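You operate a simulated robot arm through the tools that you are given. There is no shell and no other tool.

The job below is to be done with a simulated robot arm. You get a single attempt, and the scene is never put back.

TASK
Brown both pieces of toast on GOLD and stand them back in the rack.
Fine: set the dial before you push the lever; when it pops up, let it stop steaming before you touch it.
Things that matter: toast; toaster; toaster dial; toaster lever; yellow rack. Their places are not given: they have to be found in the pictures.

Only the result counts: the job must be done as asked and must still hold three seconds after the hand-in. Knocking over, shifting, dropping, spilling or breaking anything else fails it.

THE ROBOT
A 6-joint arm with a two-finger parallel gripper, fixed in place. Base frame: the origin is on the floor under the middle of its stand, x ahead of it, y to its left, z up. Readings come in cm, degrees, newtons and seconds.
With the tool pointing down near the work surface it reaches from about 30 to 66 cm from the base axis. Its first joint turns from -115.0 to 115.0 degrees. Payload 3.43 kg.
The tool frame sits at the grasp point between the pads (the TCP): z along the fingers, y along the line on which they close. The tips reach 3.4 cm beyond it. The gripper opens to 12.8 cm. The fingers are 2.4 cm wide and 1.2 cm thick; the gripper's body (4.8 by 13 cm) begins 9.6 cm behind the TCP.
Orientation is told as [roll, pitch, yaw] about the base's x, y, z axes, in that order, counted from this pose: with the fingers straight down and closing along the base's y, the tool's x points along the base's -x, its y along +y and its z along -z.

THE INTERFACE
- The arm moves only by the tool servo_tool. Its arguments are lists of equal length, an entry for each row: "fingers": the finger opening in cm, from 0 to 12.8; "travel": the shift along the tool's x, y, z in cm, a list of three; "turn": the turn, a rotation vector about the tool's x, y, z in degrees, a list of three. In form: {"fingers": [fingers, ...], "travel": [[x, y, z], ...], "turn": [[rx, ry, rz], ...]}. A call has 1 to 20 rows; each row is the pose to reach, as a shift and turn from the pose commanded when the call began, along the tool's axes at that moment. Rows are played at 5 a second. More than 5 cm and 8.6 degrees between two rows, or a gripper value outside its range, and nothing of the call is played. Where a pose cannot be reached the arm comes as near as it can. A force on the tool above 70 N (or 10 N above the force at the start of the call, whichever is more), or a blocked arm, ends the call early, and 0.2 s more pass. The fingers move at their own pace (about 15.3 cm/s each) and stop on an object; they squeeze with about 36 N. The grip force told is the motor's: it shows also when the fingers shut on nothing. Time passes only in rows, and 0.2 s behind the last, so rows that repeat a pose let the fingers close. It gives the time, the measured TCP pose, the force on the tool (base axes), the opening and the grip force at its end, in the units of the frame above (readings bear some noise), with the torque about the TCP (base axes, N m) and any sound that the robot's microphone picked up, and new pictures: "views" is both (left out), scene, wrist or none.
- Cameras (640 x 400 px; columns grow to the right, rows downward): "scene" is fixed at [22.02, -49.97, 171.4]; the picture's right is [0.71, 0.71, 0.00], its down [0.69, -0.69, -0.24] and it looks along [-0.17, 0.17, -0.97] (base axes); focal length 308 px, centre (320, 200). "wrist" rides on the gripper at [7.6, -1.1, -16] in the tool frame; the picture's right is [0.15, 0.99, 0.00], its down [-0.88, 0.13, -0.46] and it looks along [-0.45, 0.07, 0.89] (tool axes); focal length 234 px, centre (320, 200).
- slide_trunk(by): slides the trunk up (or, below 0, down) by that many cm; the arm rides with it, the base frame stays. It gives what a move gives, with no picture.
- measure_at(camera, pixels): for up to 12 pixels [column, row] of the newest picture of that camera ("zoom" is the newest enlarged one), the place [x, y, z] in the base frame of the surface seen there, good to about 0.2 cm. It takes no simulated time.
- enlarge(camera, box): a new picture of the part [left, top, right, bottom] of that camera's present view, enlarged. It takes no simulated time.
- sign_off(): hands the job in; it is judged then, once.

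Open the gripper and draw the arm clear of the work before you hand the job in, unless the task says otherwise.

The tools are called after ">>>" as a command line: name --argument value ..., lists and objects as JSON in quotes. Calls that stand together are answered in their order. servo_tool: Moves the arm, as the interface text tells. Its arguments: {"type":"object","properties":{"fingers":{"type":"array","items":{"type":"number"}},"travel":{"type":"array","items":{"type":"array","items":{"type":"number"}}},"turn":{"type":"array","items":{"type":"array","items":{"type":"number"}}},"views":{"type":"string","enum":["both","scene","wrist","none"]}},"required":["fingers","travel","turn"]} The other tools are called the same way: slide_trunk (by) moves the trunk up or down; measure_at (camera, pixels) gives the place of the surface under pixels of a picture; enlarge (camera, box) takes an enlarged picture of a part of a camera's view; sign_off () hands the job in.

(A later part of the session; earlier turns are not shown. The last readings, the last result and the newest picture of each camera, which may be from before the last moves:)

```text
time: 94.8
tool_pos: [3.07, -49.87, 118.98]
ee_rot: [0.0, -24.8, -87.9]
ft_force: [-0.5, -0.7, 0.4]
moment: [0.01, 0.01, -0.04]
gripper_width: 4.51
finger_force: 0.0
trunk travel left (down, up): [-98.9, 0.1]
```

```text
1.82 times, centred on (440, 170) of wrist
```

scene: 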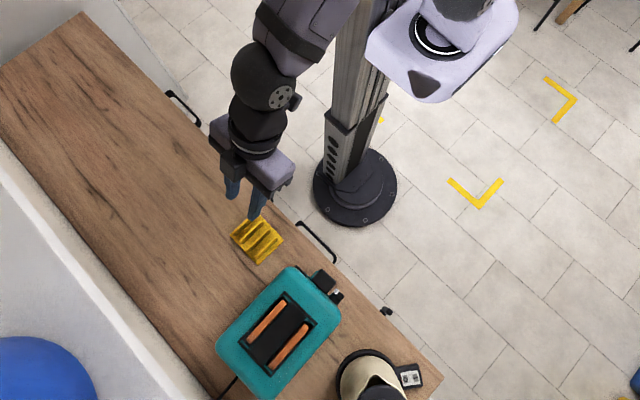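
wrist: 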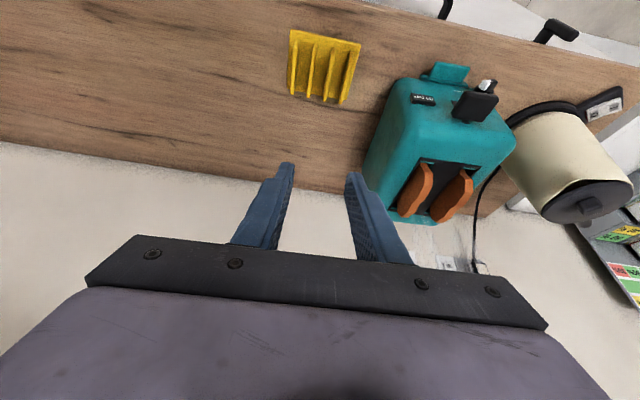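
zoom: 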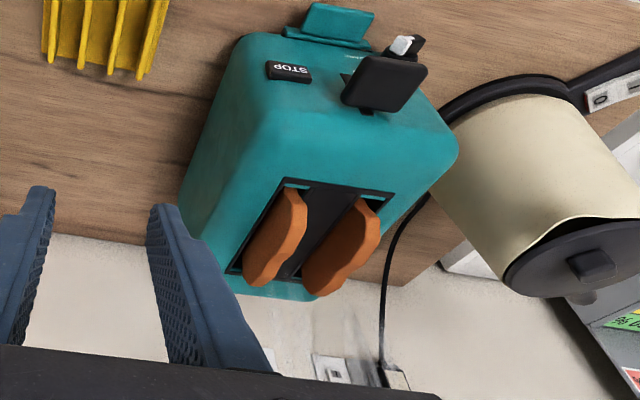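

The steam has thinned but is not fully gone. I wait 8 more seconds and look again.

>>> servo_tool --fingers '[4.5, 4.5, 4.5, 4.5, 4.5, 4.5, 4.5, 4.5, 4.5, 4.5, 4.5, 4.5, 4.5, 4.5, 4.5, 4.5, 4.5, 4.5, 4.5, 4.5]' --travel '[[0, 0, 0], [0, 0, 0], [0, 0, 0], [0, 0, 0], [0, 0, 0], [0, 0, 0], [0, 0, 0], [0, 0, 0], [0, 0, 0], [0, 0, 0], [0, 0, 0], [0, 0, 0], [0, 0, 0], [0, 0, 0], [0, 0, 0], [0, 0, 0], [0, 0, 0], [0, 0, 0], [0, 0, 0], [0, 0, 0]]' --turn '[[0, 0, 0], [0, 0, 0], [0, 0, 0], [0, 0, 0], [0, 0, 0], [0, 0, 0], [0, 0, 0], [0, 0, 0], [0, 0, 0], [0, 0, 0], [0, 0, 0], [0, 0, 0], [0, 0, 0], [0, 0, 0], [0, 0, 0], [0, 0, 0], [0, 0, 0], [0, 0, 0], [0, 0, 0], [0, 0, 0]]' --views "none"

>>> servo_tool --fingers '[4.5, 4.5, 4.5, 4.5, 4.5, 4.5, 4.5, 4.5, 4.5, 4.5, 4.5, 4.5, 4.5, 4.5, 4.5, 4.5, 4.5, 4.5, 4.5, 4.5]' --travel '[[0, 0, 0], [0, 0, 0], [0, 0, 0], [0, 0, 0], [0, 0, 0], [0, 0, 0], [0, 0, 0], [0, 0, 0], [0, 0, 0], [0, 0, 0], [0, 0, 0], [0, 0, 0], [0, 0, 0], [0, 0, 0], [0, 0, 0], [0, 0, 0], [0, 0, 0], [0, 0, 0], [0, 0, 0], [0, 0, 0]]' --turn '[[0, 0, 0], [0, 0, 0], [0, 0, 0], [0, 0, 0], [0, 0, 0], [0, 0, 0], [0, 0, 0], [0, 0, 0], [0, 0, 0], [0, 0, 0], [0, 0, 0], [0, 0, 0], [0, 0, 0], [0, 0, 0], [0, 0, 0], [0, 0, 0], [0, 0, 0], [0, 0, 0], [0, 0, 0], [0, 0, 0]]'

>>> enlarge --camera "wrist" --box '[350, 60, 530, 280]'

```text
time: 99.0
tool_pos: [3.01, -49.77, 118.92]
ee_rot: [0.0, -24.8, -87.9]
ft_force: [0.5, -0.3, 0.7]
moment: [0.02, -0.01, 0.01]
gripper_width: 4.51
finger_force: 0.0
trunk travel left (down, up): [-98.9, 0.1]
```

```text
time: 103.2
tool_pos: [3.0, -49.83, 119.03]
ee_rot: [0.0, -24.8, -87.9]
ft_force: [0.2, 0.2, -0.3]
moment: [0.0, 0.01, 0.0]
gripper_width: 4.52
finger_force: 0.1
trunk travel left (down, up): [-98.9, 0.1]
```

scene: 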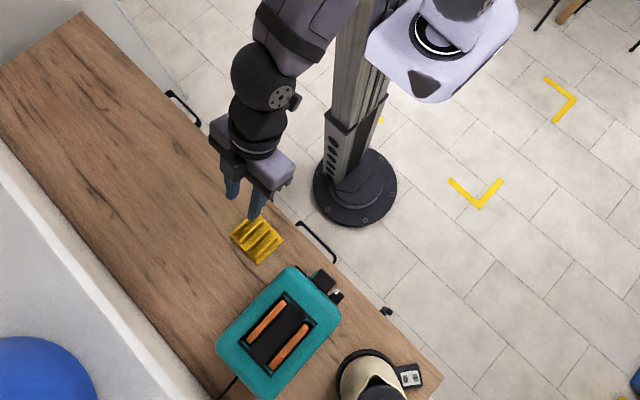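
wrist: 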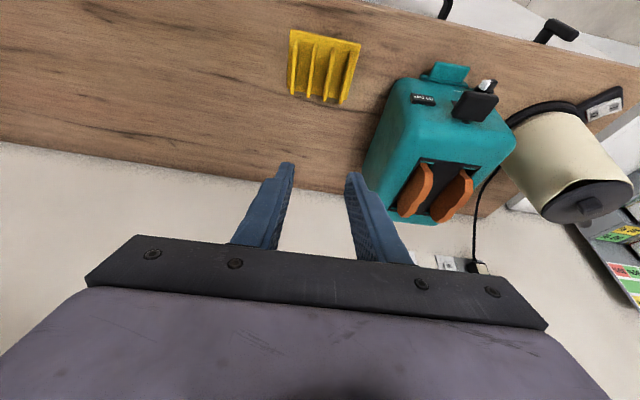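

```text
1.82 times, centred on (440, 170) of wrist
```

zoom: 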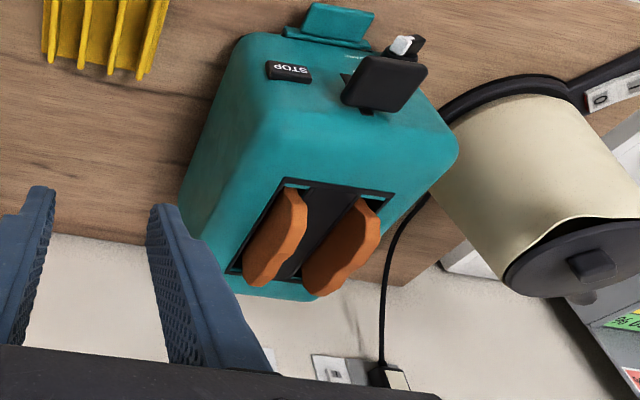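

A very faint wisp may remain near (355,310) in the zoom. I wait another 8 s to be safe.

>>> servo_tool --fingers '[4.5, 4.5, 4.5, 4.5, 4.5, 4.5, 4.5, 4.5, 4.5, 4.5, 4.5, 4.5, 4.5, 4.5, 4.5, 4.5, 4.5, 4.5, 4.5, 4.5]' --travel '[[0, 0, 0], [0, 0, 0], [0, 0, 0], [0, 0, 0], [0, 0, 0], [0, 0, 0], [0, 0, 0], [0, 0, 0], [0, 0, 0], [0, 0, 0], [0, 0, 0], [0, 0, 0], [0, 0, 0], [0, 0, 0], [0, 0, 0], [0, 0, 0], [0, 0, 0], [0, 0, 0], [0, 0, 0], [0, 0, 0]]' --turn '[[0, 0, 0], [0, 0, 0], [0, 0, 0], [0, 0, 0], [0, 0, 0], [0, 0, 0], [0, 0, 0], [0, 0, 0], [0, 0, 0], [0, 0, 0], [0, 0, 0], [0, 0, 0], [0, 0, 0], [0, 0, 0], [0, 0, 0], [0, 0, 0], [0, 0, 0], [0, 0, 0], [0, 0, 0], [0, 0, 0]]' --views "none"

>>> servo_tool --fingers '[4.5, 4.5, 4.5, 4.5, 4.5, 4.5, 4.5, 4.5, 4.5, 4.5, 4.5, 4.5, 4.5, 4.5, 4.5, 4.5, 4.5, 4.5, 4.5, 4.5]' --travel '[[0, 0, 0], [0, 0, 0], [0, 0, 0], [0, 0, 0], [0, 0, 0], [0, 0, 0], [0, 0, 0], [0, 0, 0], [0, 0, 0], [0, 0, 0], [0, 0, 0], [0, 0, 0], [0, 0, 0], [0, 0, 0], [0, 0, 0], [0, 0, 0], [0, 0, 0], [0, 0, 0], [0, 0, 0], [0, 0, 0]]' --turn '[[0, 0, 0], [0, 0, 0], [0, 0, 0], [0, 0, 0], [0, 0, 0], [0, 0, 0], [0, 0, 0], [0, 0, 0], [0, 0, 0], [0, 0, 0], [0, 0, 0], [0, 0, 0], [0, 0, 0], [0, 0, 0], [0, 0, 0], [0, 0, 0], [0, 0, 0], [0, 0, 0], [0, 0, 0], [0, 0, 0]]' --views "wrist"

>>> enlarge --camera "wrist" --box '[350, 60, 530, 280]'

```text
time: 107.4
tool_pos: [3.04, -49.83, 119.04]
ee_rot: [-0.1, -24.8, -87.9]
ft_force: [-1.2, 0.8, 1.1]
moment: [0.0, -0.03, 0.02]
gripper_width: 4.51
finger_force: 0.1
trunk travel left (down, up): [-98.9, 0.1]
```

```text
time: 111.6
tool_pos: [2.96, -49.9, 119.0]
ee_rot: [0.1, -24.8, -87.9]
ft_force: [-0.3, 0.4, 1.2]
moment: [-0.03, 0.03, 0.0]
gripper_width: 4.51
finger_force: 0.1
trunk travel left (down, up): [-98.9, 0.1]
```

wrist: 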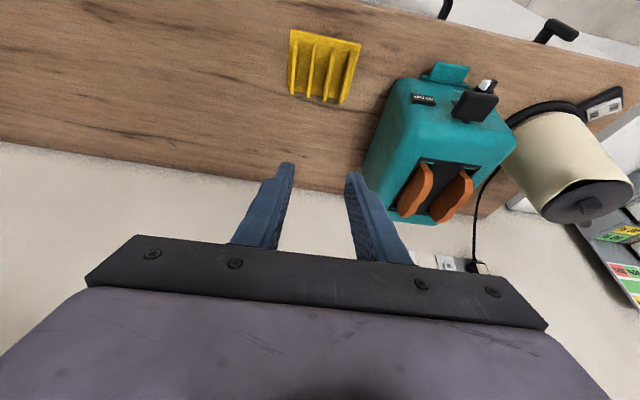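

```text
1.82 times, centred on (440, 170) of wrist
```

zoom: 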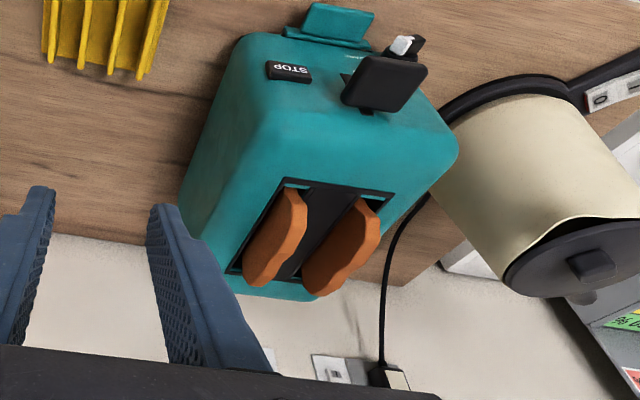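

The remaining streak looks identical to before, suggesting wall texture rather than steam. I zoom tightly to verify after one more wait.

>>> enlarge --camera "wrist" --box '[380, 150, 500, 280]'

>>> servo_tool --fingers '[4.5, 4.5, 4.5, 4.5, 4.5, 4.5, 4.5, 4.5, 4.5, 4.5, 4.5, 4.5, 4.5, 4.5, 4.5, 4.5, 4.5, 4.5, 4.5, 4.5]' --travel '[[0, 0, 0], [0, 0, 0], [0, 0, 0], [0, 0, 0], [0, 0, 0], [0, 0, 0], [0, 0, 0], [0, 0, 0], [0, 0, 0], [0, 0, 0], [0, 0, 0], [0, 0, 0], [0, 0, 0], [0, 0, 0], [0, 0, 0], [0, 0, 0], [0, 0, 0], [0, 0, 0], [0, 0, 0], [0, 0, 0]]' --turn '[[0, 0, 0], [0, 0, 0], [0, 0, 0], [0, 0, 0], [0, 0, 0], [0, 0, 0], [0, 0, 0], [0, 0, 0], [0, 0, 0], [0, 0, 0], [0, 0, 0], [0, 0, 0], [0, 0, 0], [0, 0, 0], [0, 0, 0], [0, 0, 0], [0, 0, 0], [0, 0, 0], [0, 0, 0], [0, 0, 0]]' --views "both"

>>> enlarge --camera "wrist" --box '[380, 150, 500, 280]'

```text
3.08 times, centred on (440, 215) of wrist
```

zoom: 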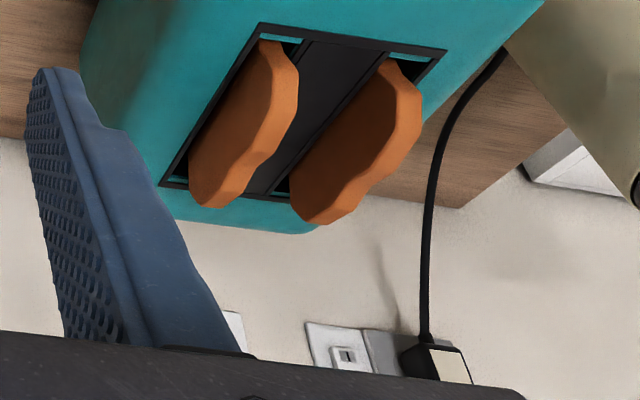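

```text
time: 115.8
tool_pos: [3.16, -49.78, 119.07]
ee_rot: [0.0, -24.8, -88.0]
ft_force: [0.2, -0.3, -0.3]
moment: [0.01, -0.05, 0.04]
gripper_width: 4.5
finger_force: 0.1
trunk travel left (down, up): [-98.9, 0.1]
```

scene: 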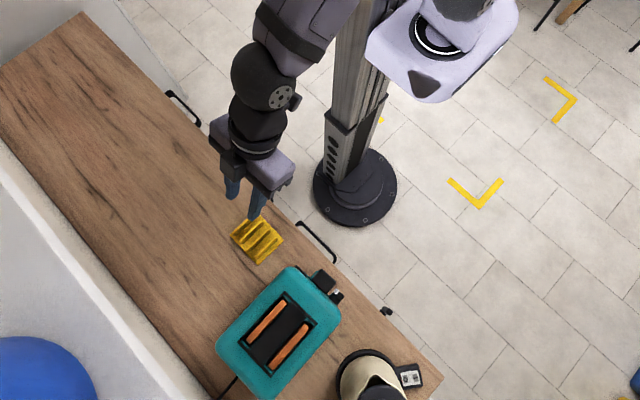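
wrist: 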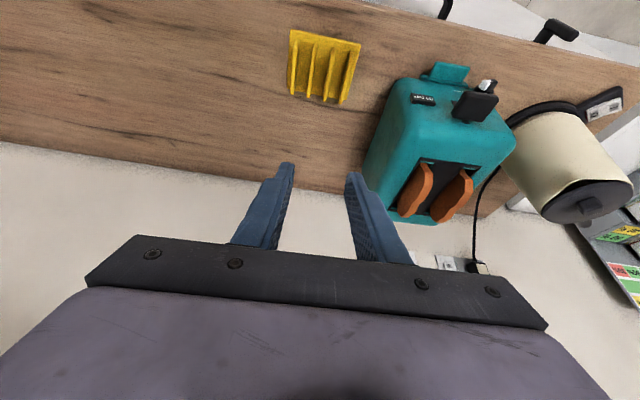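

```text
3.08 times, centred on (440, 215) of wrist
```

zoom: 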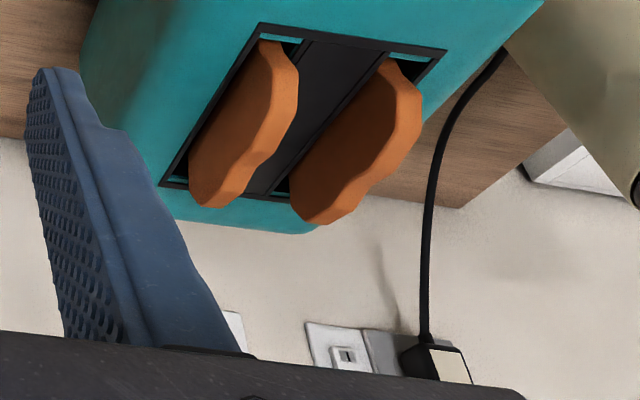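

The streak is the cord's shadow; the steam is gone. I measure the popped toasts' positions from the scene view.

>>> enlarge --camera "scene" --box '[225, 280, 335, 380]'

```text
4.00 times, centred on (280, 330) of scene
```

zoom: 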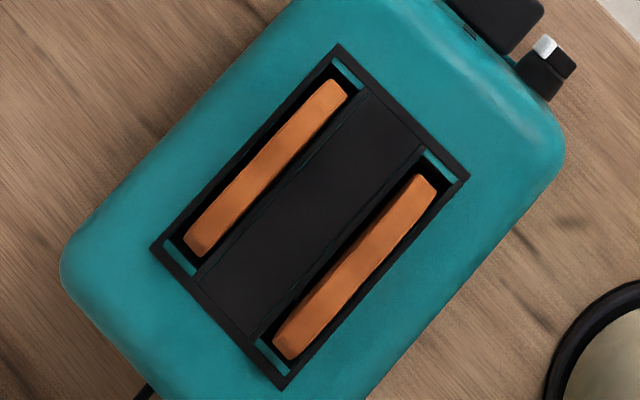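

>>> measure_at --camera "zoom" --pixels '[[330, 95], [270, 165], [200, 240], [255, 165], [285, 165], [230, 205], [425, 185], [360, 265], [290, 345], [345, 260], [375, 265], [320, 310]]'

>>> measure_at --camera "zoom" --pixels '[[337, 47], [465, 178], [153, 250], [281, 385]]'

```text
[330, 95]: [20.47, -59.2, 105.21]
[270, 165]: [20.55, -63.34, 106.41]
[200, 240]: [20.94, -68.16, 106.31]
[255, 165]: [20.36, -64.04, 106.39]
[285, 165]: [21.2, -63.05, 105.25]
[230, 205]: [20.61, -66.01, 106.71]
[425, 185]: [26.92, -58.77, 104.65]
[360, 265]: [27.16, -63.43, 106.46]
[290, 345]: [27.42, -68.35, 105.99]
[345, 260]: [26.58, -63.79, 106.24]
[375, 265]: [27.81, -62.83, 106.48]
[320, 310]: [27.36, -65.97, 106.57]
```

```text
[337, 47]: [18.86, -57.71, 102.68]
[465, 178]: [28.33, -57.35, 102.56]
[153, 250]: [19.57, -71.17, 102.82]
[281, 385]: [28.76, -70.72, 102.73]
```

Toast A is centred (20.7,-63.9), top z≈106.5; toast B (27.2,-63.8). I move over toast A and lower to z≈111 with the fingers at 4 cm.

>>> servo_tool --fingers '[4, 4, 4, 4, 4, 4, 4]' --travel '[[-2.35, 3.41, 1.1], [-4.7, 6.82, 2.19], [-7.05, 10.23, 3.29], [-9.4, 13.64, 4.38], [-11.75, 17.05, 5.48], [-10.1, 17.05, 9.1], [-8.37, 17.05, 12.73]]' --turn '[[0, 0, 0], [0, 0, 0], [0, 0, 0], [0, 0, 0], [0, 0, 0], [0, 0, 0], [0, 0, 0]]'

>>> enlarge --camera "wrist" --box '[240, 40, 420, 250]'

```text
time: 117.4
tool_pos: [20.7, -62.38, 110.81]
ee_rot: [0.0, -24.8, -87.8]
ft_force: [-0.4, -0.6, -0.7]
moment: [0.03, 0.03, 0.03]
gripper_width: 4.0
finger_force: 0.1
trunk travel left (down, up): [-98.9, 0.1]
```

scene: 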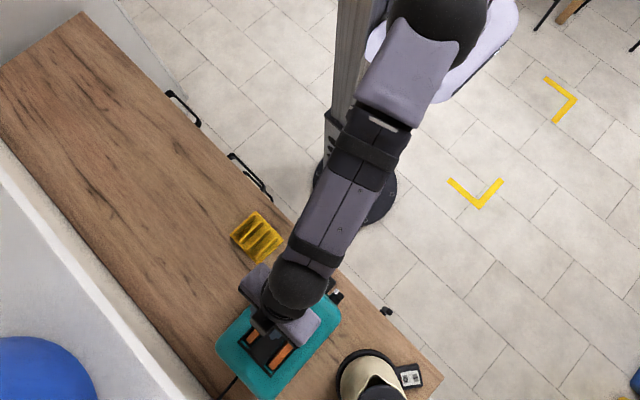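
wrist: 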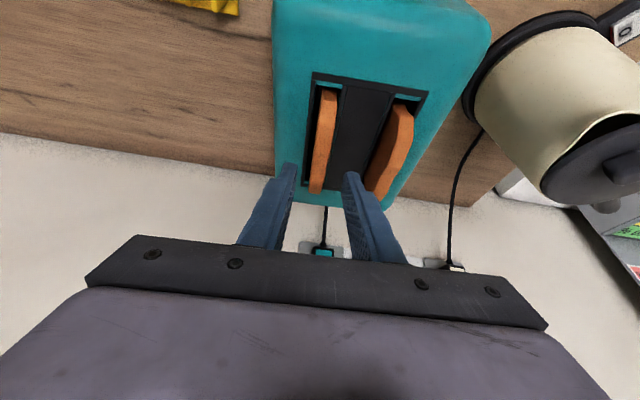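

```text
1.90 times, centred on (330, 145) of wrist
```

zoom: 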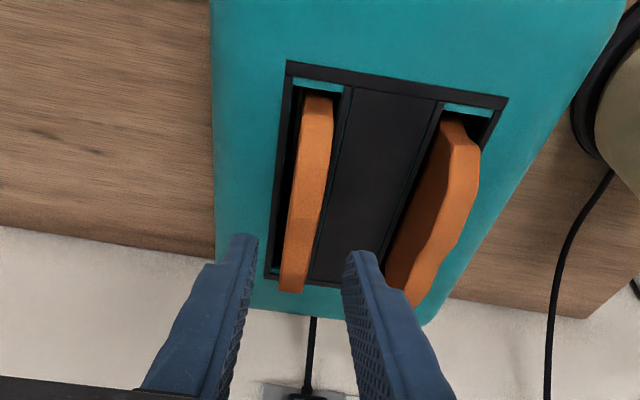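

Aligned over toast A. I lower to TCP z≈107.4 (tips ~1 cm above the toaster top) and close gently.

>>> servo_tool --fingers '[4, 4, 4, 4, 3, 2, 1, 0.5, 0.5]' --travel '[[0.6, -0.03, 1.0], [1.15, -0.05, 2.0], [1.7, -0.05, 2.95], [1.7, -0.05, 2.95], [1.7, -0.05, 2.95], [1.7, -0.05, 2.95], [1.7, -0.05, 2.95], [1.7, -0.05, 2.95], [1.7, -0.05, 2.95]]' --turn '[[0, 0, 0], [0, 0, 0], [0, 0, 0], [0, 0, 0], [0, 0, 0], [0, 0, 0], [0, 0, 0], [0, 0, 0], [0, 0, 0]]' --views "wrist"

```text
time: 119.4
tool_pos: [20.53, -61.94, 107.43]
ee_rot: [0.0, -24.7, -87.9]
ft_force: [-0.4, 0.0, -0.7]
moment: [0.02, -0.02, 0.05]
gripper_width: 1.27
finger_force: 36.3
trunk travel left (down, up): [-98.9, 0.1]
```

wrist: 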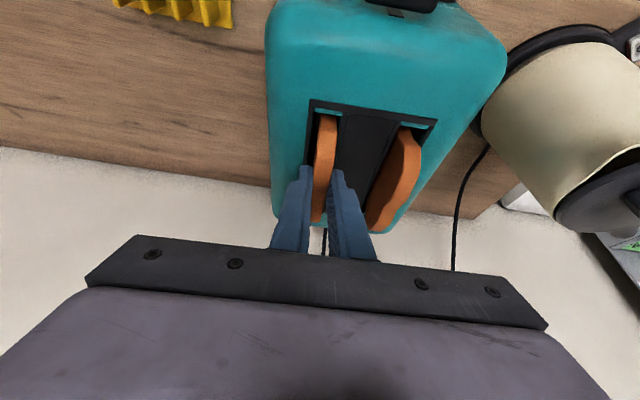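

Toast A is gripped (1.27 cm). I lift it straight up 11.6 cm out of the slot.

>>> servo_tool --fingers '[0.5, 0.5, 0.5, 0.5, 0.5]' --travel '[[-0.63, 0, -1.36], [-1.69, 0, -3.62], [-2.75, 0, -5.9], [-3.8, 0, -8.15], [-4.9, 0, -10.5]]' --turn '[[0, 0, 0], [0, 0, 0], [0, 0, 0], [0, 0, 0], [0, 0, 0]]'

```text
time: 120.6
tool_pos: [20.41, -62.02, 119.13]
ee_rot: [-0.1, -24.7, -87.8]
ft_force: [-0.2, 0.7, -0.2]
moment: [-0.02, 0.01, 0.01]
gripper_width: 1.25
finger_force: 35.9
trunk travel left (down, up): [-98.9, 0.1]
```

scene: 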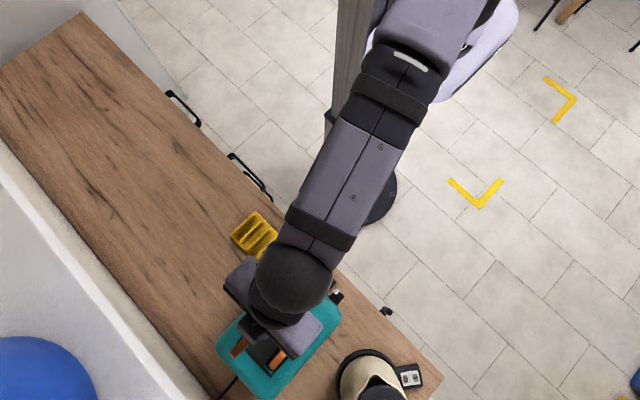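
wrist: 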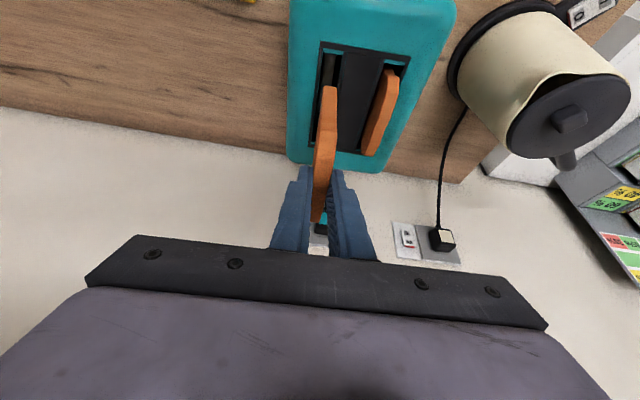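

The toast hangs straight. I carry it to above the rack's left slot (toast centre to (-0.95,-55)) with yaw back to -90°.

>>> servo_tool --fingers '[0.5, 0.5, 0.5, 0.5, 0.5, 0.5, 0.5]' --travel '[[1.3, -3.1, -0.6], [2.8, -6.7, -1.3], [4.3, -10.3, -2.0], [5.8, -13.9, -2.7], [7.3, -17.5, -3.4], [8.5, -20.4, -3.97], [8.82, -21.1, -4.12]]' --turn '[[0, 0, 0], [0.2, 0, 0.4], [0.4, 0, 0.9], [0.6, 0, 1.3], [0.89, 0, 1.9], [0.89, 0, 1.9], [0.89, 0, 1.9]]'

>>> enlarge --camera "wrist" --box '[240, 0, 420, 240]'

```text
time: 122.2
tool_pos: [-1.01, -53.0, 119.1]
ee_rot: [-0.1, -24.8, -90.1]
ft_force: [-0.1, -0.6, -0.5]
moment: [0.01, 0.0, 0.01]
gripper_width: 1.27
finger_force: 36.0
trunk travel left (down, up): [-98.9, 0.1]
```

scene: 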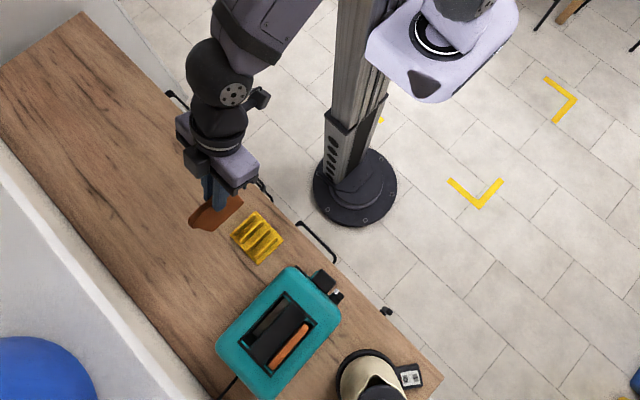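
wrist: 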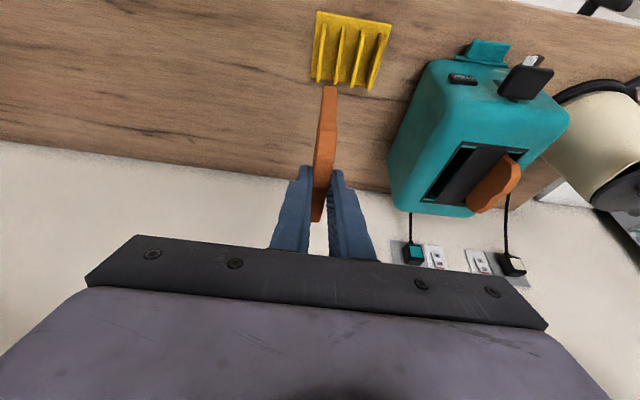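

```text
1.67 times, centred on (330, 120) of wrist
```

zoom: 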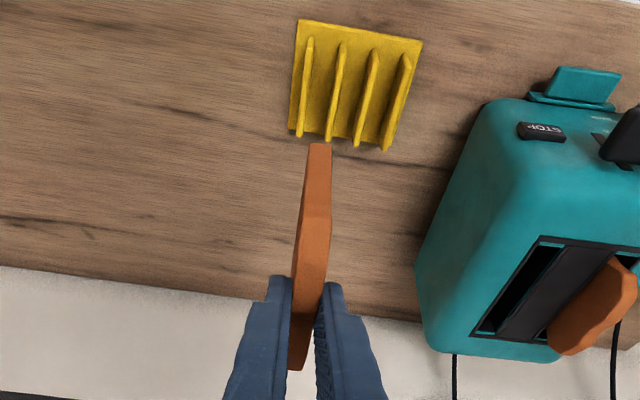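

I lower to where the toast's bottom is just above the divider tops (TCP z≈103) and then check.

>>> servo_tool --fingers '[0.5, 0.5, 0.5, 0.5, 0.5]' --travel '[[1.4, 0, 3.0], [2.8, 0, 6.0], [4.2, 0, 9.0], [5.5, 0, 11.8], [6.6, 0, 14.15]]' --turn '[[0, 0, 0], [0, 0, 0], [0, 0, 0], [0, 0, 0], [0, 0, 0]]'

>>> enlarge --camera "wrist" --box '[260, 30, 400, 210]'

```text
time: 123.4
tool_pos: [-0.95, -52.94, 103.54]
ee_rot: [-0.1, -24.8, -90.1]
ft_force: [-0.5, -0.4, -0.9]
moment: [0.0, 0.0, 0.0]
gripper_width: 1.27
finger_force: 35.9
trunk travel left (down, up): [-98.9, 0.1]
```

scene: 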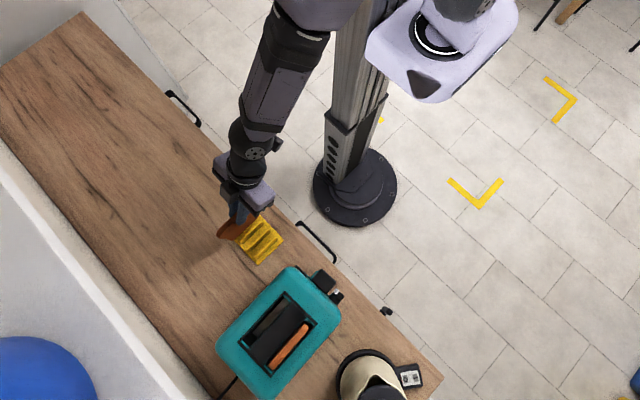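
wrist: 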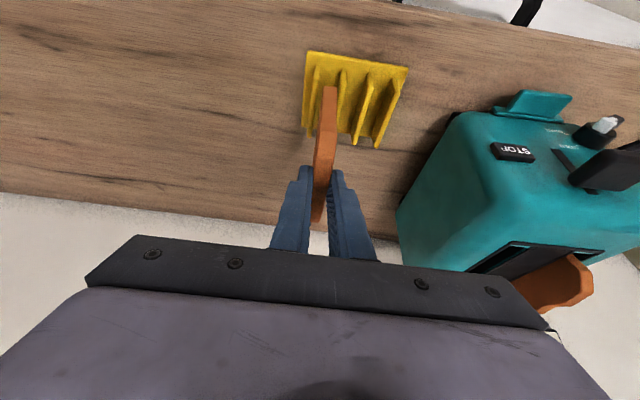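

```text
2.22 times, centred on (330, 120) of wrist
```

zoom: 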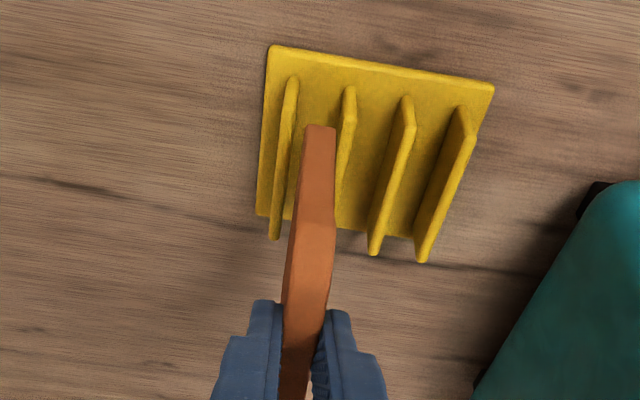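

>>> measure_at --camera "zoom" --pixels '[[308, 132], [332, 134], [320, 130], [303, 210], [333, 215], [290, 85], [349, 92], [275, 235], [372, 250], [341, 180], [316, 250]]'

```text
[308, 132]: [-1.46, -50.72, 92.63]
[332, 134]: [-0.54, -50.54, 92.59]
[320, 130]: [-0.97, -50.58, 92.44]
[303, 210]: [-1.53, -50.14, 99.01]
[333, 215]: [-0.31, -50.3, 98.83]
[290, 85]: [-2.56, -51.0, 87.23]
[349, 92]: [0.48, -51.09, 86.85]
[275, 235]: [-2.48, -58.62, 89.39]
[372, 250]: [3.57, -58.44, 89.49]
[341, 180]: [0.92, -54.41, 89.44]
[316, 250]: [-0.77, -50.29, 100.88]
```

The toast is centred (x≈-1.0) between the dividers. I shift +0.35 cm in y and lower 5.2 cm into the rack.

>>> servo_tool --fingers '[0.5, 0.5, 0.5, 0.5, 0.5, 0.5]' --travel '[[0.5, 0, 0.3], [0.95, 0, 1.3], [1.4, 0, 2.2], [1.85, 0, 3.1], [2.2, 0, 3.9], [2.52, 0, 4.56]]' --turn '[[0, 0, 0], [0, 0, 0], [0, 0, 0], [0, 0, 0], [0, 0, 0], [0, 0, 0]]'

>>> enlarge --camera "wrist" --box '[260, 50, 400, 230]'

```text
time: 124.8
tool_pos: [-1.0, -52.69, 98.34]
ee_rot: [-0.1, -24.8, -90.0]
ft_force: [0.1, 0.6, -1.2]
moment: [0.01, 0.01, -0.01]
gripper_width: 1.26
finger_force: 36.0
trunk travel left (down, up): [-98.9, 0.1]
```

scene: 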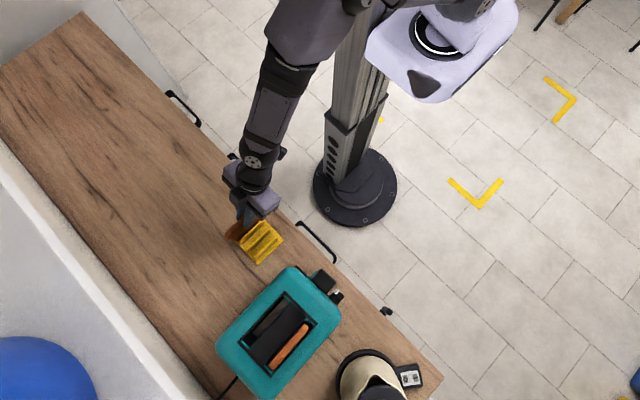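
wrist: 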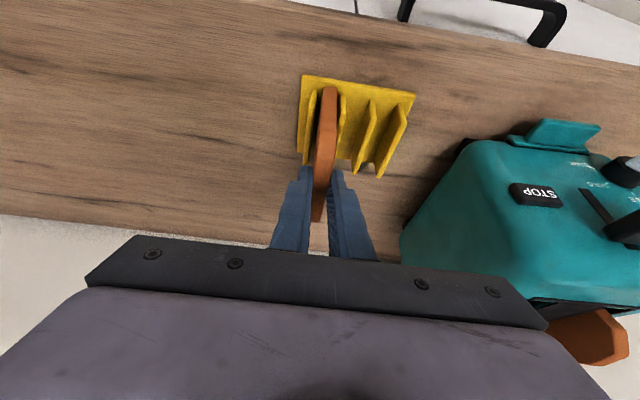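

```text
2.22 times, centred on (330, 140) of wrist
```

zoom: 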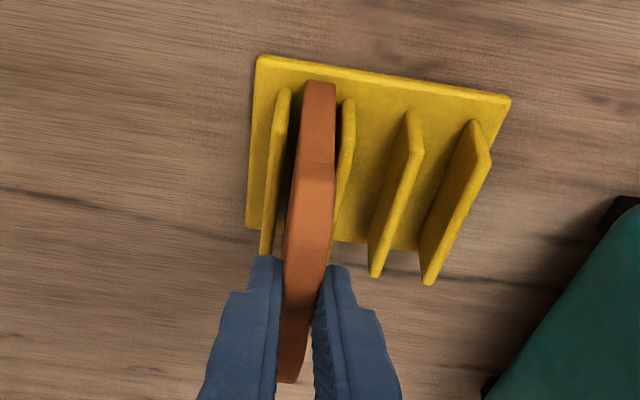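

Between the dividers with no contact yet. I lower 0.4 cm to set it on the base.

>>> servo_tool --fingers '[0.5, 0.5]' --travel '[[0.08, 0, 0.18], [0.17, 0, 0.36]]' --turn '[[0, 0, 0], [0, 0, 0]]' --views "none"

```text
time: 125.4
tool_pos: [-0.96, -52.55, 98.05]
ee_rot: [-0.2, -25.0, -90.0]
ft_force: [-0.2, 2.9, 8.6]
moment: [0.5, -0.05, -0.02]
gripper_width: 1.28
finger_force: 35.6
trunk travel left (down, up): [-98.9, 0.1]
```

It touches the rack base (8.6 N). I unload 0.1 cm, open slowly, and withdraw along the fingers.

>>> servo_tool --fingers '[0.5, 1.5, 2.0, 2.6, 3, 3, 3, 3, 3]' --travel '[[-0.04, 0, -0.09], [-0.04, 0, -0.09], [-0.04, 0, -0.09], [-0.04, 0, -0.09], [-0.04, 0, -0.09], [-0.04, 0, -1.5], [-0.04, 0, -4], [-0.04, 0, -8], [-0.04, 0, -12]]' --turn '[[0, 0, 0], [0, 0, 0], [0, 0, 0], [0, 0, 0], [0, 0, 0], [0, 0, 0], [0, 0, 0], [0, 0, 0], [0, 0, 0]]'

>>> enlarge --camera "wrist" --box '[240, 10, 400, 180]'

```text
time: 127.4
tool_pos: [-1.02, -47.53, 109.05]
ee_rot: [0.0, -25.0, -90.1]
ft_force: [0.7, 1.4, 0.4]
moment: [-0.02, -0.01, 0.01]
gripper_width: 3.02
finger_force: 0.1
trunk travel left (down, up): [-98.9, 0.1]
```

scene: 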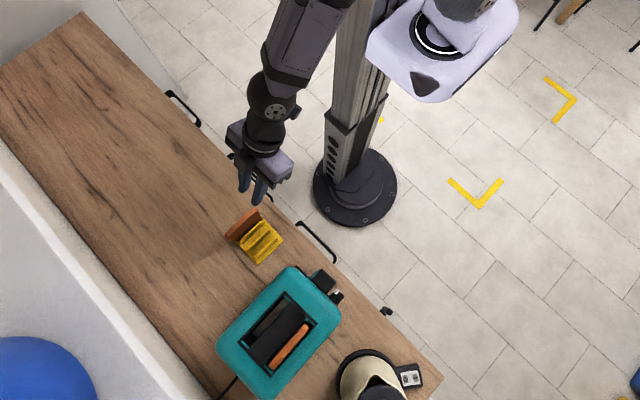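
wrist: 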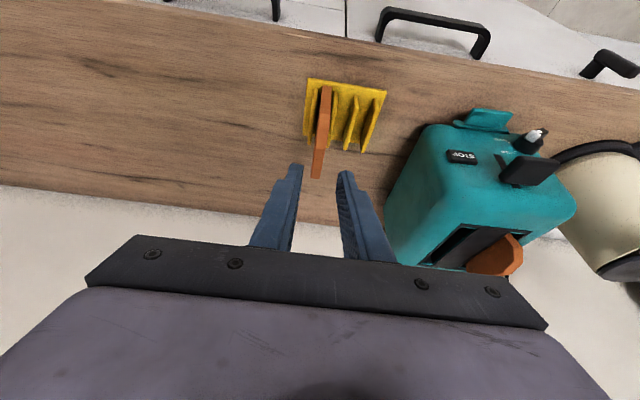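

```text
2.35 times, centred on (320, 95) of wrist
```

zoom: 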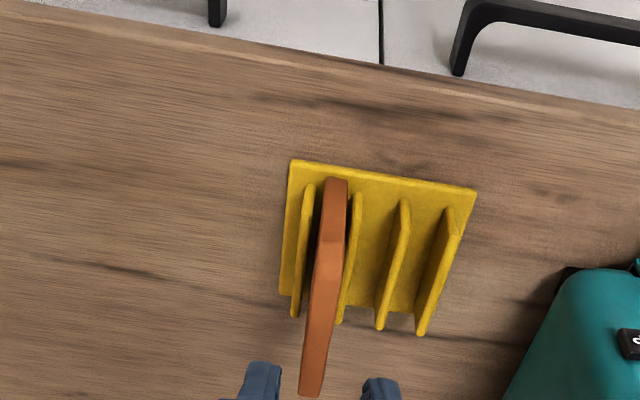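

Toast A stands in the rack's left slot. Now I rise and travel to above toast B at (27.1,-62), lowering to z≈111.

>>> servo_tool --fingers '[3, 3, 3, 4, 4, 4, 4, 4, 4, 4, 4, 4]' --travel '[[-1.9, 0, -4.1], [-4.23, 0, -9.06], [-6.1, 4.0, -8.18], [-8.0, 8.0, -7.3], [-9.85, 12.0, -6.43], [-11.7, 16.0, -5.56], [-13.6, 20.0, -4.7], [-15.5, 24.0, -3.8], [-16.9, 27.1, -3.15], [-17.37, 28.1, -2.93], [-15.7, 28.1, 0.7], [-13.99, 28.1, 4.32]]' --turn '[[0, 0, 0], [0, 0, 0], [-0.1, 0, -0.3], [-0.3, 0, -0.6], [-0.45, 0, -0.9], [-0.6, 0, -1.3], [-0.75, 0, -1.6], [-0.89, 0, -1.9], [-0.89, 0, -1.9], [-0.89, 0, -1.9], [-0.89, 0, -1.9], [-0.89, 0, -1.9]]'

>>> enlarge --camera "wrist" --box '[240, 40, 420, 250]'

```text
refused: row 2 steps farther than a row can; nothing moved
```

```text
1.90 times, centred on (330, 145) of wrist
```

zoom: 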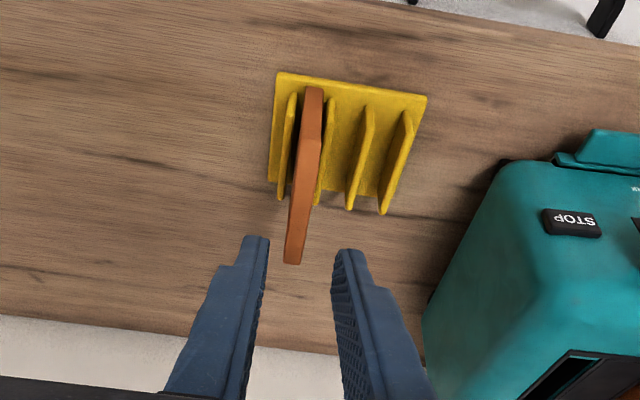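

Nothing moved because one row's step was too long. I resend with smaller rise steps.

>>> servo_tool --fingers '[3, 3, 3, 4, 4, 4, 4, 4, 4, 4, 4, 4, 4]' --travel '[[-1.4, 0, -3.0], [-2.8, 0, -6.0], [-4.23, 0, -9.06], [-6.1, 4.0, -8.18], [-8.0, 8.0, -7.3], [-9.85, 12.0, -6.43], [-11.7, 16.0, -5.56], [-13.6, 20.0, -4.7], [-15.5, 24.0, -3.8], [-16.9, 27.1, -3.15], [-17.37, 28.1, -2.93], [-15.7, 28.1, 0.7], [-13.99, 28.1, 4.32]]' --turn '[[0, 0, 0], [0, 0, 0], [0, 0, 0], [-0.1, 0, -0.3], [-0.3, 0, -0.6], [-0.45, 0, -0.9], [-0.6, 0, -1.3], [-0.75, 0, -1.6], [-0.89, 0, -1.9], [-0.89, 0, -1.9], [-0.89, 0, -1.9], [-0.89, 0, -1.9], [-0.89, 0, -1.9]]'

>>> enlarge --camera "wrist" --box '[240, 40, 420, 250]'

```text
time: 130.2
tool_pos: [27.31, -62.22, 110.61]
ee_rot: [-0.1, -24.8, -87.9]
ft_force: [-1.1, 0.2, -0.5]
moment: [0.03, 0.02, 0.01]
gripper_width: 4.0
finger_force: 0.0
trunk travel left (down, up): [-98.9, 0.1]
```

scene: 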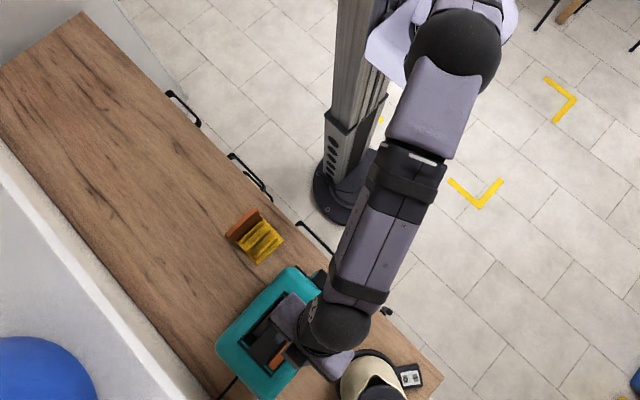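
wrist: 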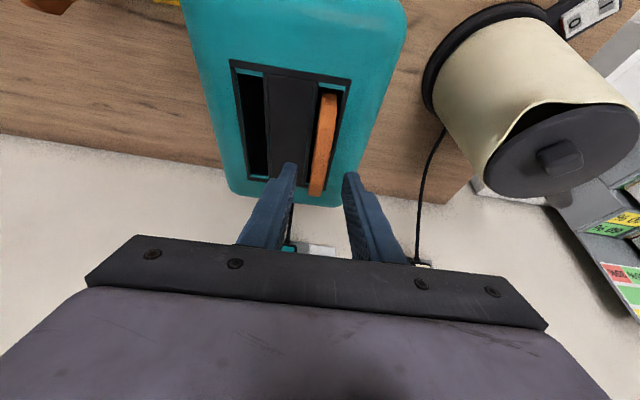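

```text
1.90 times, centred on (330, 145) of wrist
```

zoom: 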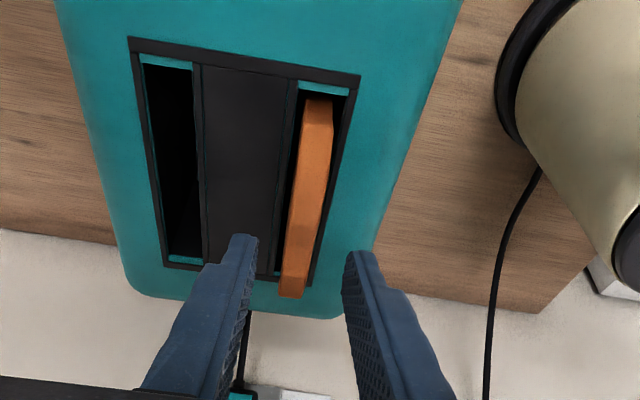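

Aligned over toast B. I lower to TCP z≈107.4 and close on it.

>>> servo_tool --fingers '[4, 4, 4, 4, 3, 2, 1, 0.5, 0.5]' --travel '[[0.5, -0.05, 0.95], [1.05, -0.1, 1.9], [1.53, -0.1, 2.82], [1.53, -0.1, 2.82], [1.53, -0.1, 2.82], [1.53, -0.1, 2.82], [1.53, -0.1, 2.82], [1.53, -0.1, 2.82], [1.53, -0.1, 2.82]]' --turn '[[0, 0, 0], [0, 0, 0], [0, 0, 0], [0, 0, 0], [0, 0, 0], [0, 0, 0], [0, 0, 0], [0, 0, 0], [0, 0, 0]]' --views "wrist"

```text
time: 132.2
tool_pos: [27.19, -61.9, 107.45]
ee_rot: [0.0, -24.7, -87.9]
ft_force: [-0.4, 0.2, 0.3]
moment: [0.02, 0.02, -0.02]
gripper_width: 1.28
finger_force: 35.7
trunk travel left (down, up): [-98.9, 0.1]
```

wrist: 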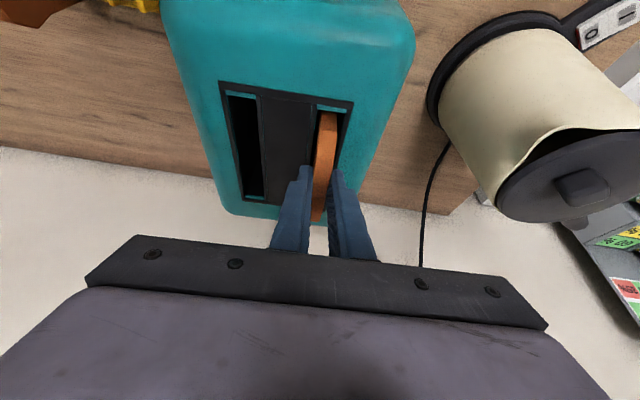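

Toast B is gripped (1.28 cm). I lift it straight up 11.6 cm.

>>> servo_tool --fingers '[0.5, 0.5, 0.5, 0.5, 0.5]' --travel '[[-0.63, 0, -1.36], [-1.69, 0, -3.62], [-2.75, 0, -5.9], [-3.8, 0, -8.15], [-4.9, 0, -10.5]]' --turn '[[0, 0, 0], [0, 0, 0], [0, 0, 0], [0, 0, 0], [0, 0, 0]]' --views "wrist"

```text
time: 133.4
tool_pos: [27.07, -61.88, 119.25]
ee_rot: [0.0, -24.8, -87.9]
ft_force: [0.1, 0.1, -0.3]
moment: [0.01, 0.04, 0.01]
gripper_width: 1.26
finger_force: 35.8
trunk travel left (down, up): [-98.9, 0.1]
```

wrist: 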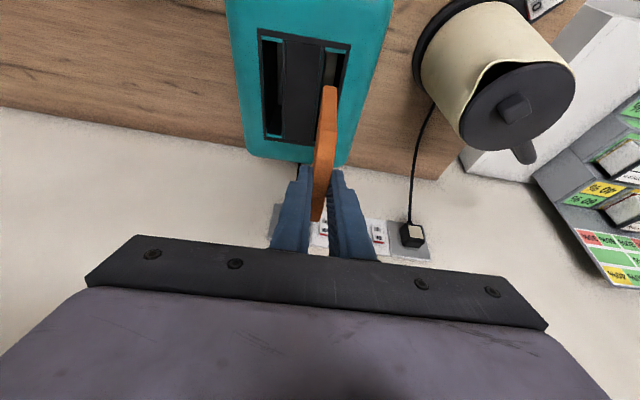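

I carry toast B to above the rack's right slot (x≈5.0, TCP y≈-52.9) with yaw back to -90°.

>>> servo_tool --fingers '[0.5, 0.5, 0.5, 0.5, 0.5, 0.5, 0.5]' --travel '[[1.3, -3.2, -0.6], [2.8, -6.9, -1.3], [4.3, -10.6, -2.0], [5.8, -14.3, -2.7], [7.3, -18.0, -3.4], [8.5, -20.9, -3.97], [8.88, -21.75, -4.15]]' --turn '[[0, 0, 0], [0.2, 0, 0.4], [0.4, 0, 0.9], [0.6, 0, 1.3], [0.89, 0, 1.9], [0.89, 0, 1.9], [0.89, 0, 1.9]]' --views "wrist"

>>> servo_tool --fingers '[0.5, 0.5, 0.5, 0.5, 0.5]' --travel '[[1.4, 0, 3.0], [2.8, 0, 6.0], [4.2, 0, 9.0], [5.5, 0, 11.8], [6.6, 0, 14.15]]' --turn '[[0, 0, 0], [0, 0, 0], [0, 0, 0], [0, 0, 0], [0, 0, 0]]'

>>> enlarge --camera "wrist" --box '[260, 30, 400, 210]'

```text
time: 135.0
tool_pos: [4.87, -52.96, 119.17]
ee_rot: [0.0, -24.7, -90.0]
ft_force: [0.4, -0.2, -0.3]
moment: [0.01, 0.0, 0.01]
gripper_width: 1.28
finger_force: 36.3
trunk travel left (down, up): [-98.9, 0.1]
```

wrist: 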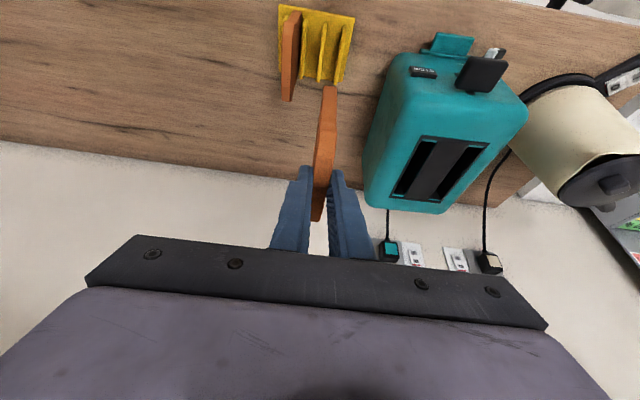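

```text
time: 136.2
tool_pos: [4.93, -53.06, 103.64]
ee_rot: [0.1, -24.7, -90.0]
ft_force: [0.7, -0.1, -1.0]
moment: [0.01, 0.0, 0.02]
gripper_width: 1.27
finger_force: 35.7
trunk travel left (down, up): [-98.9, 0.1]
```

scene: 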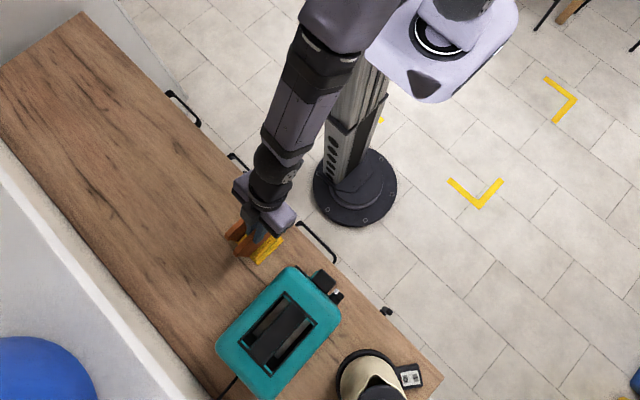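
wrist: 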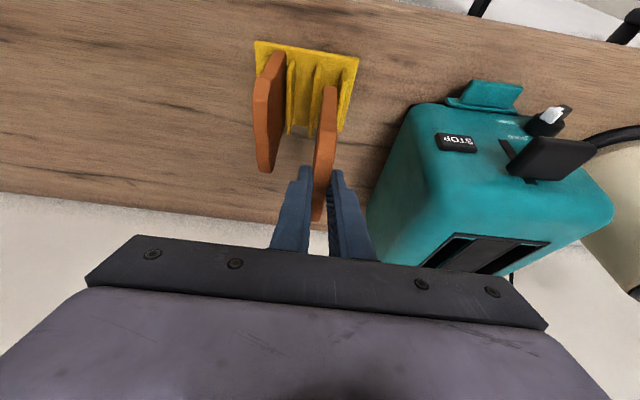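

```text
2.22 times, centred on (330, 120) of wrist
```

zoom: 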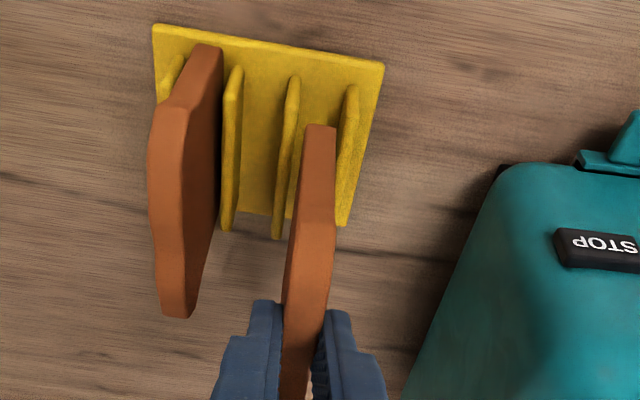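

>>> measure_at --camera "zoom" --pixels '[[308, 132], [332, 134], [320, 130], [303, 210], [333, 215], [294, 82], [351, 92], [278, 232], [345, 170], [205, 50], [165, 300], [190, 310]]'

```text
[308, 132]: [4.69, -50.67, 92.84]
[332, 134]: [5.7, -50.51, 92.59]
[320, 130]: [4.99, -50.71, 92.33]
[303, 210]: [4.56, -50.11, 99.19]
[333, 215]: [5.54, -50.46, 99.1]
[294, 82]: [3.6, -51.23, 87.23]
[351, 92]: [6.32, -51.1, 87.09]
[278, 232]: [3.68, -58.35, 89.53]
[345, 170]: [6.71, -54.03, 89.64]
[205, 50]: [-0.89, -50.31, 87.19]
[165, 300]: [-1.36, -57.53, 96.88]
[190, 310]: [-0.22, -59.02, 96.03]
```

Toast B is centred (x≈5.1) between dividers at 3.6 and 6.5. I lower it 5.3 cm into place with a +0.35 cm y shift.

>>> servo_tool --fingers '[0.5, 0.5, 0.5, 0.5, 0.5, 0.5]' --travel '[[0.5, -0.05, 0.3], [0.95, -0.05, 1.3], [1.4, -0.05, 2.2], [1.85, -0.05, 3.1], [2.2, -0.05, 3.9], [2.56, -0.05, 4.65]]' --turn '[[0, 0, 0], [0, 0, 0], [0, 0, 0], [0, 0, 0], [0, 0, 0], [0, 0, 0]]'

>>> enlarge --camera "wrist" --box '[240, 50, 380, 230]'

```text
time: 137.6
tool_pos: [4.95, -52.62, 98.23]
ee_rot: [-0.1, -24.9, -90.0]
ft_force: [-0.8, 0.9, -0.3]
moment: [0.02, -0.01, 0.04]
gripper_width: 1.25
finger_force: 35.7
trunk travel left (down, up): [-98.9, 0.1]
```

scene: 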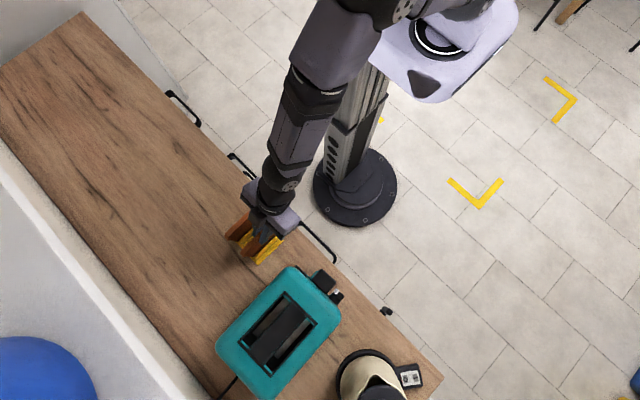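
wrist: 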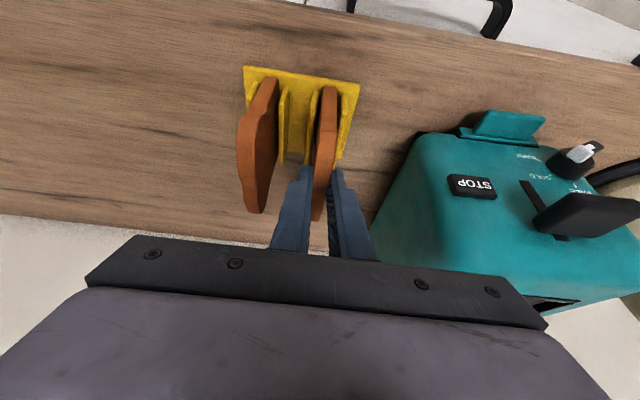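

```text
2.22 times, centred on (310, 140) of wrist
```

zoom: 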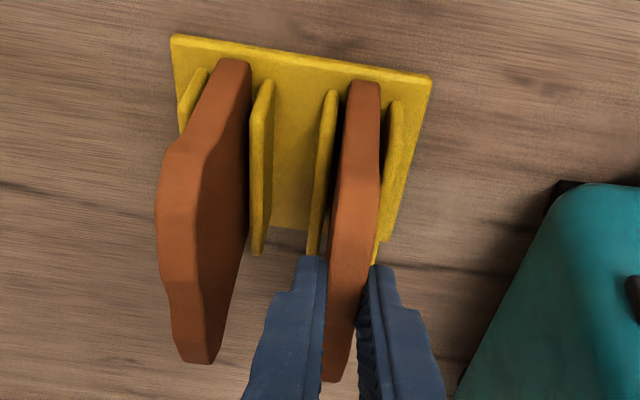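

It is between the dividers without contact. I lower 0.2 cm at a time to touch the base.

>>> servo_tool --fingers '[0.5, 0.5]' --travel '[[0.04, 0, 0.09], [0.08, 0, 0.18]]' --turn '[[0, 0, 0], [0, 0, 0]]' --views "none"

```text
time: 138.2
tool_pos: [4.97, -52.58, 98.14]
ee_rot: [-0.2, -24.9, -90.0]
ft_force: [1.0, 0.8, 2.3]
moment: [0.11, -0.03, -0.01]
gripper_width: 1.27
finger_force: 35.8
trunk travel left (down, up): [-98.9, 0.1]
```

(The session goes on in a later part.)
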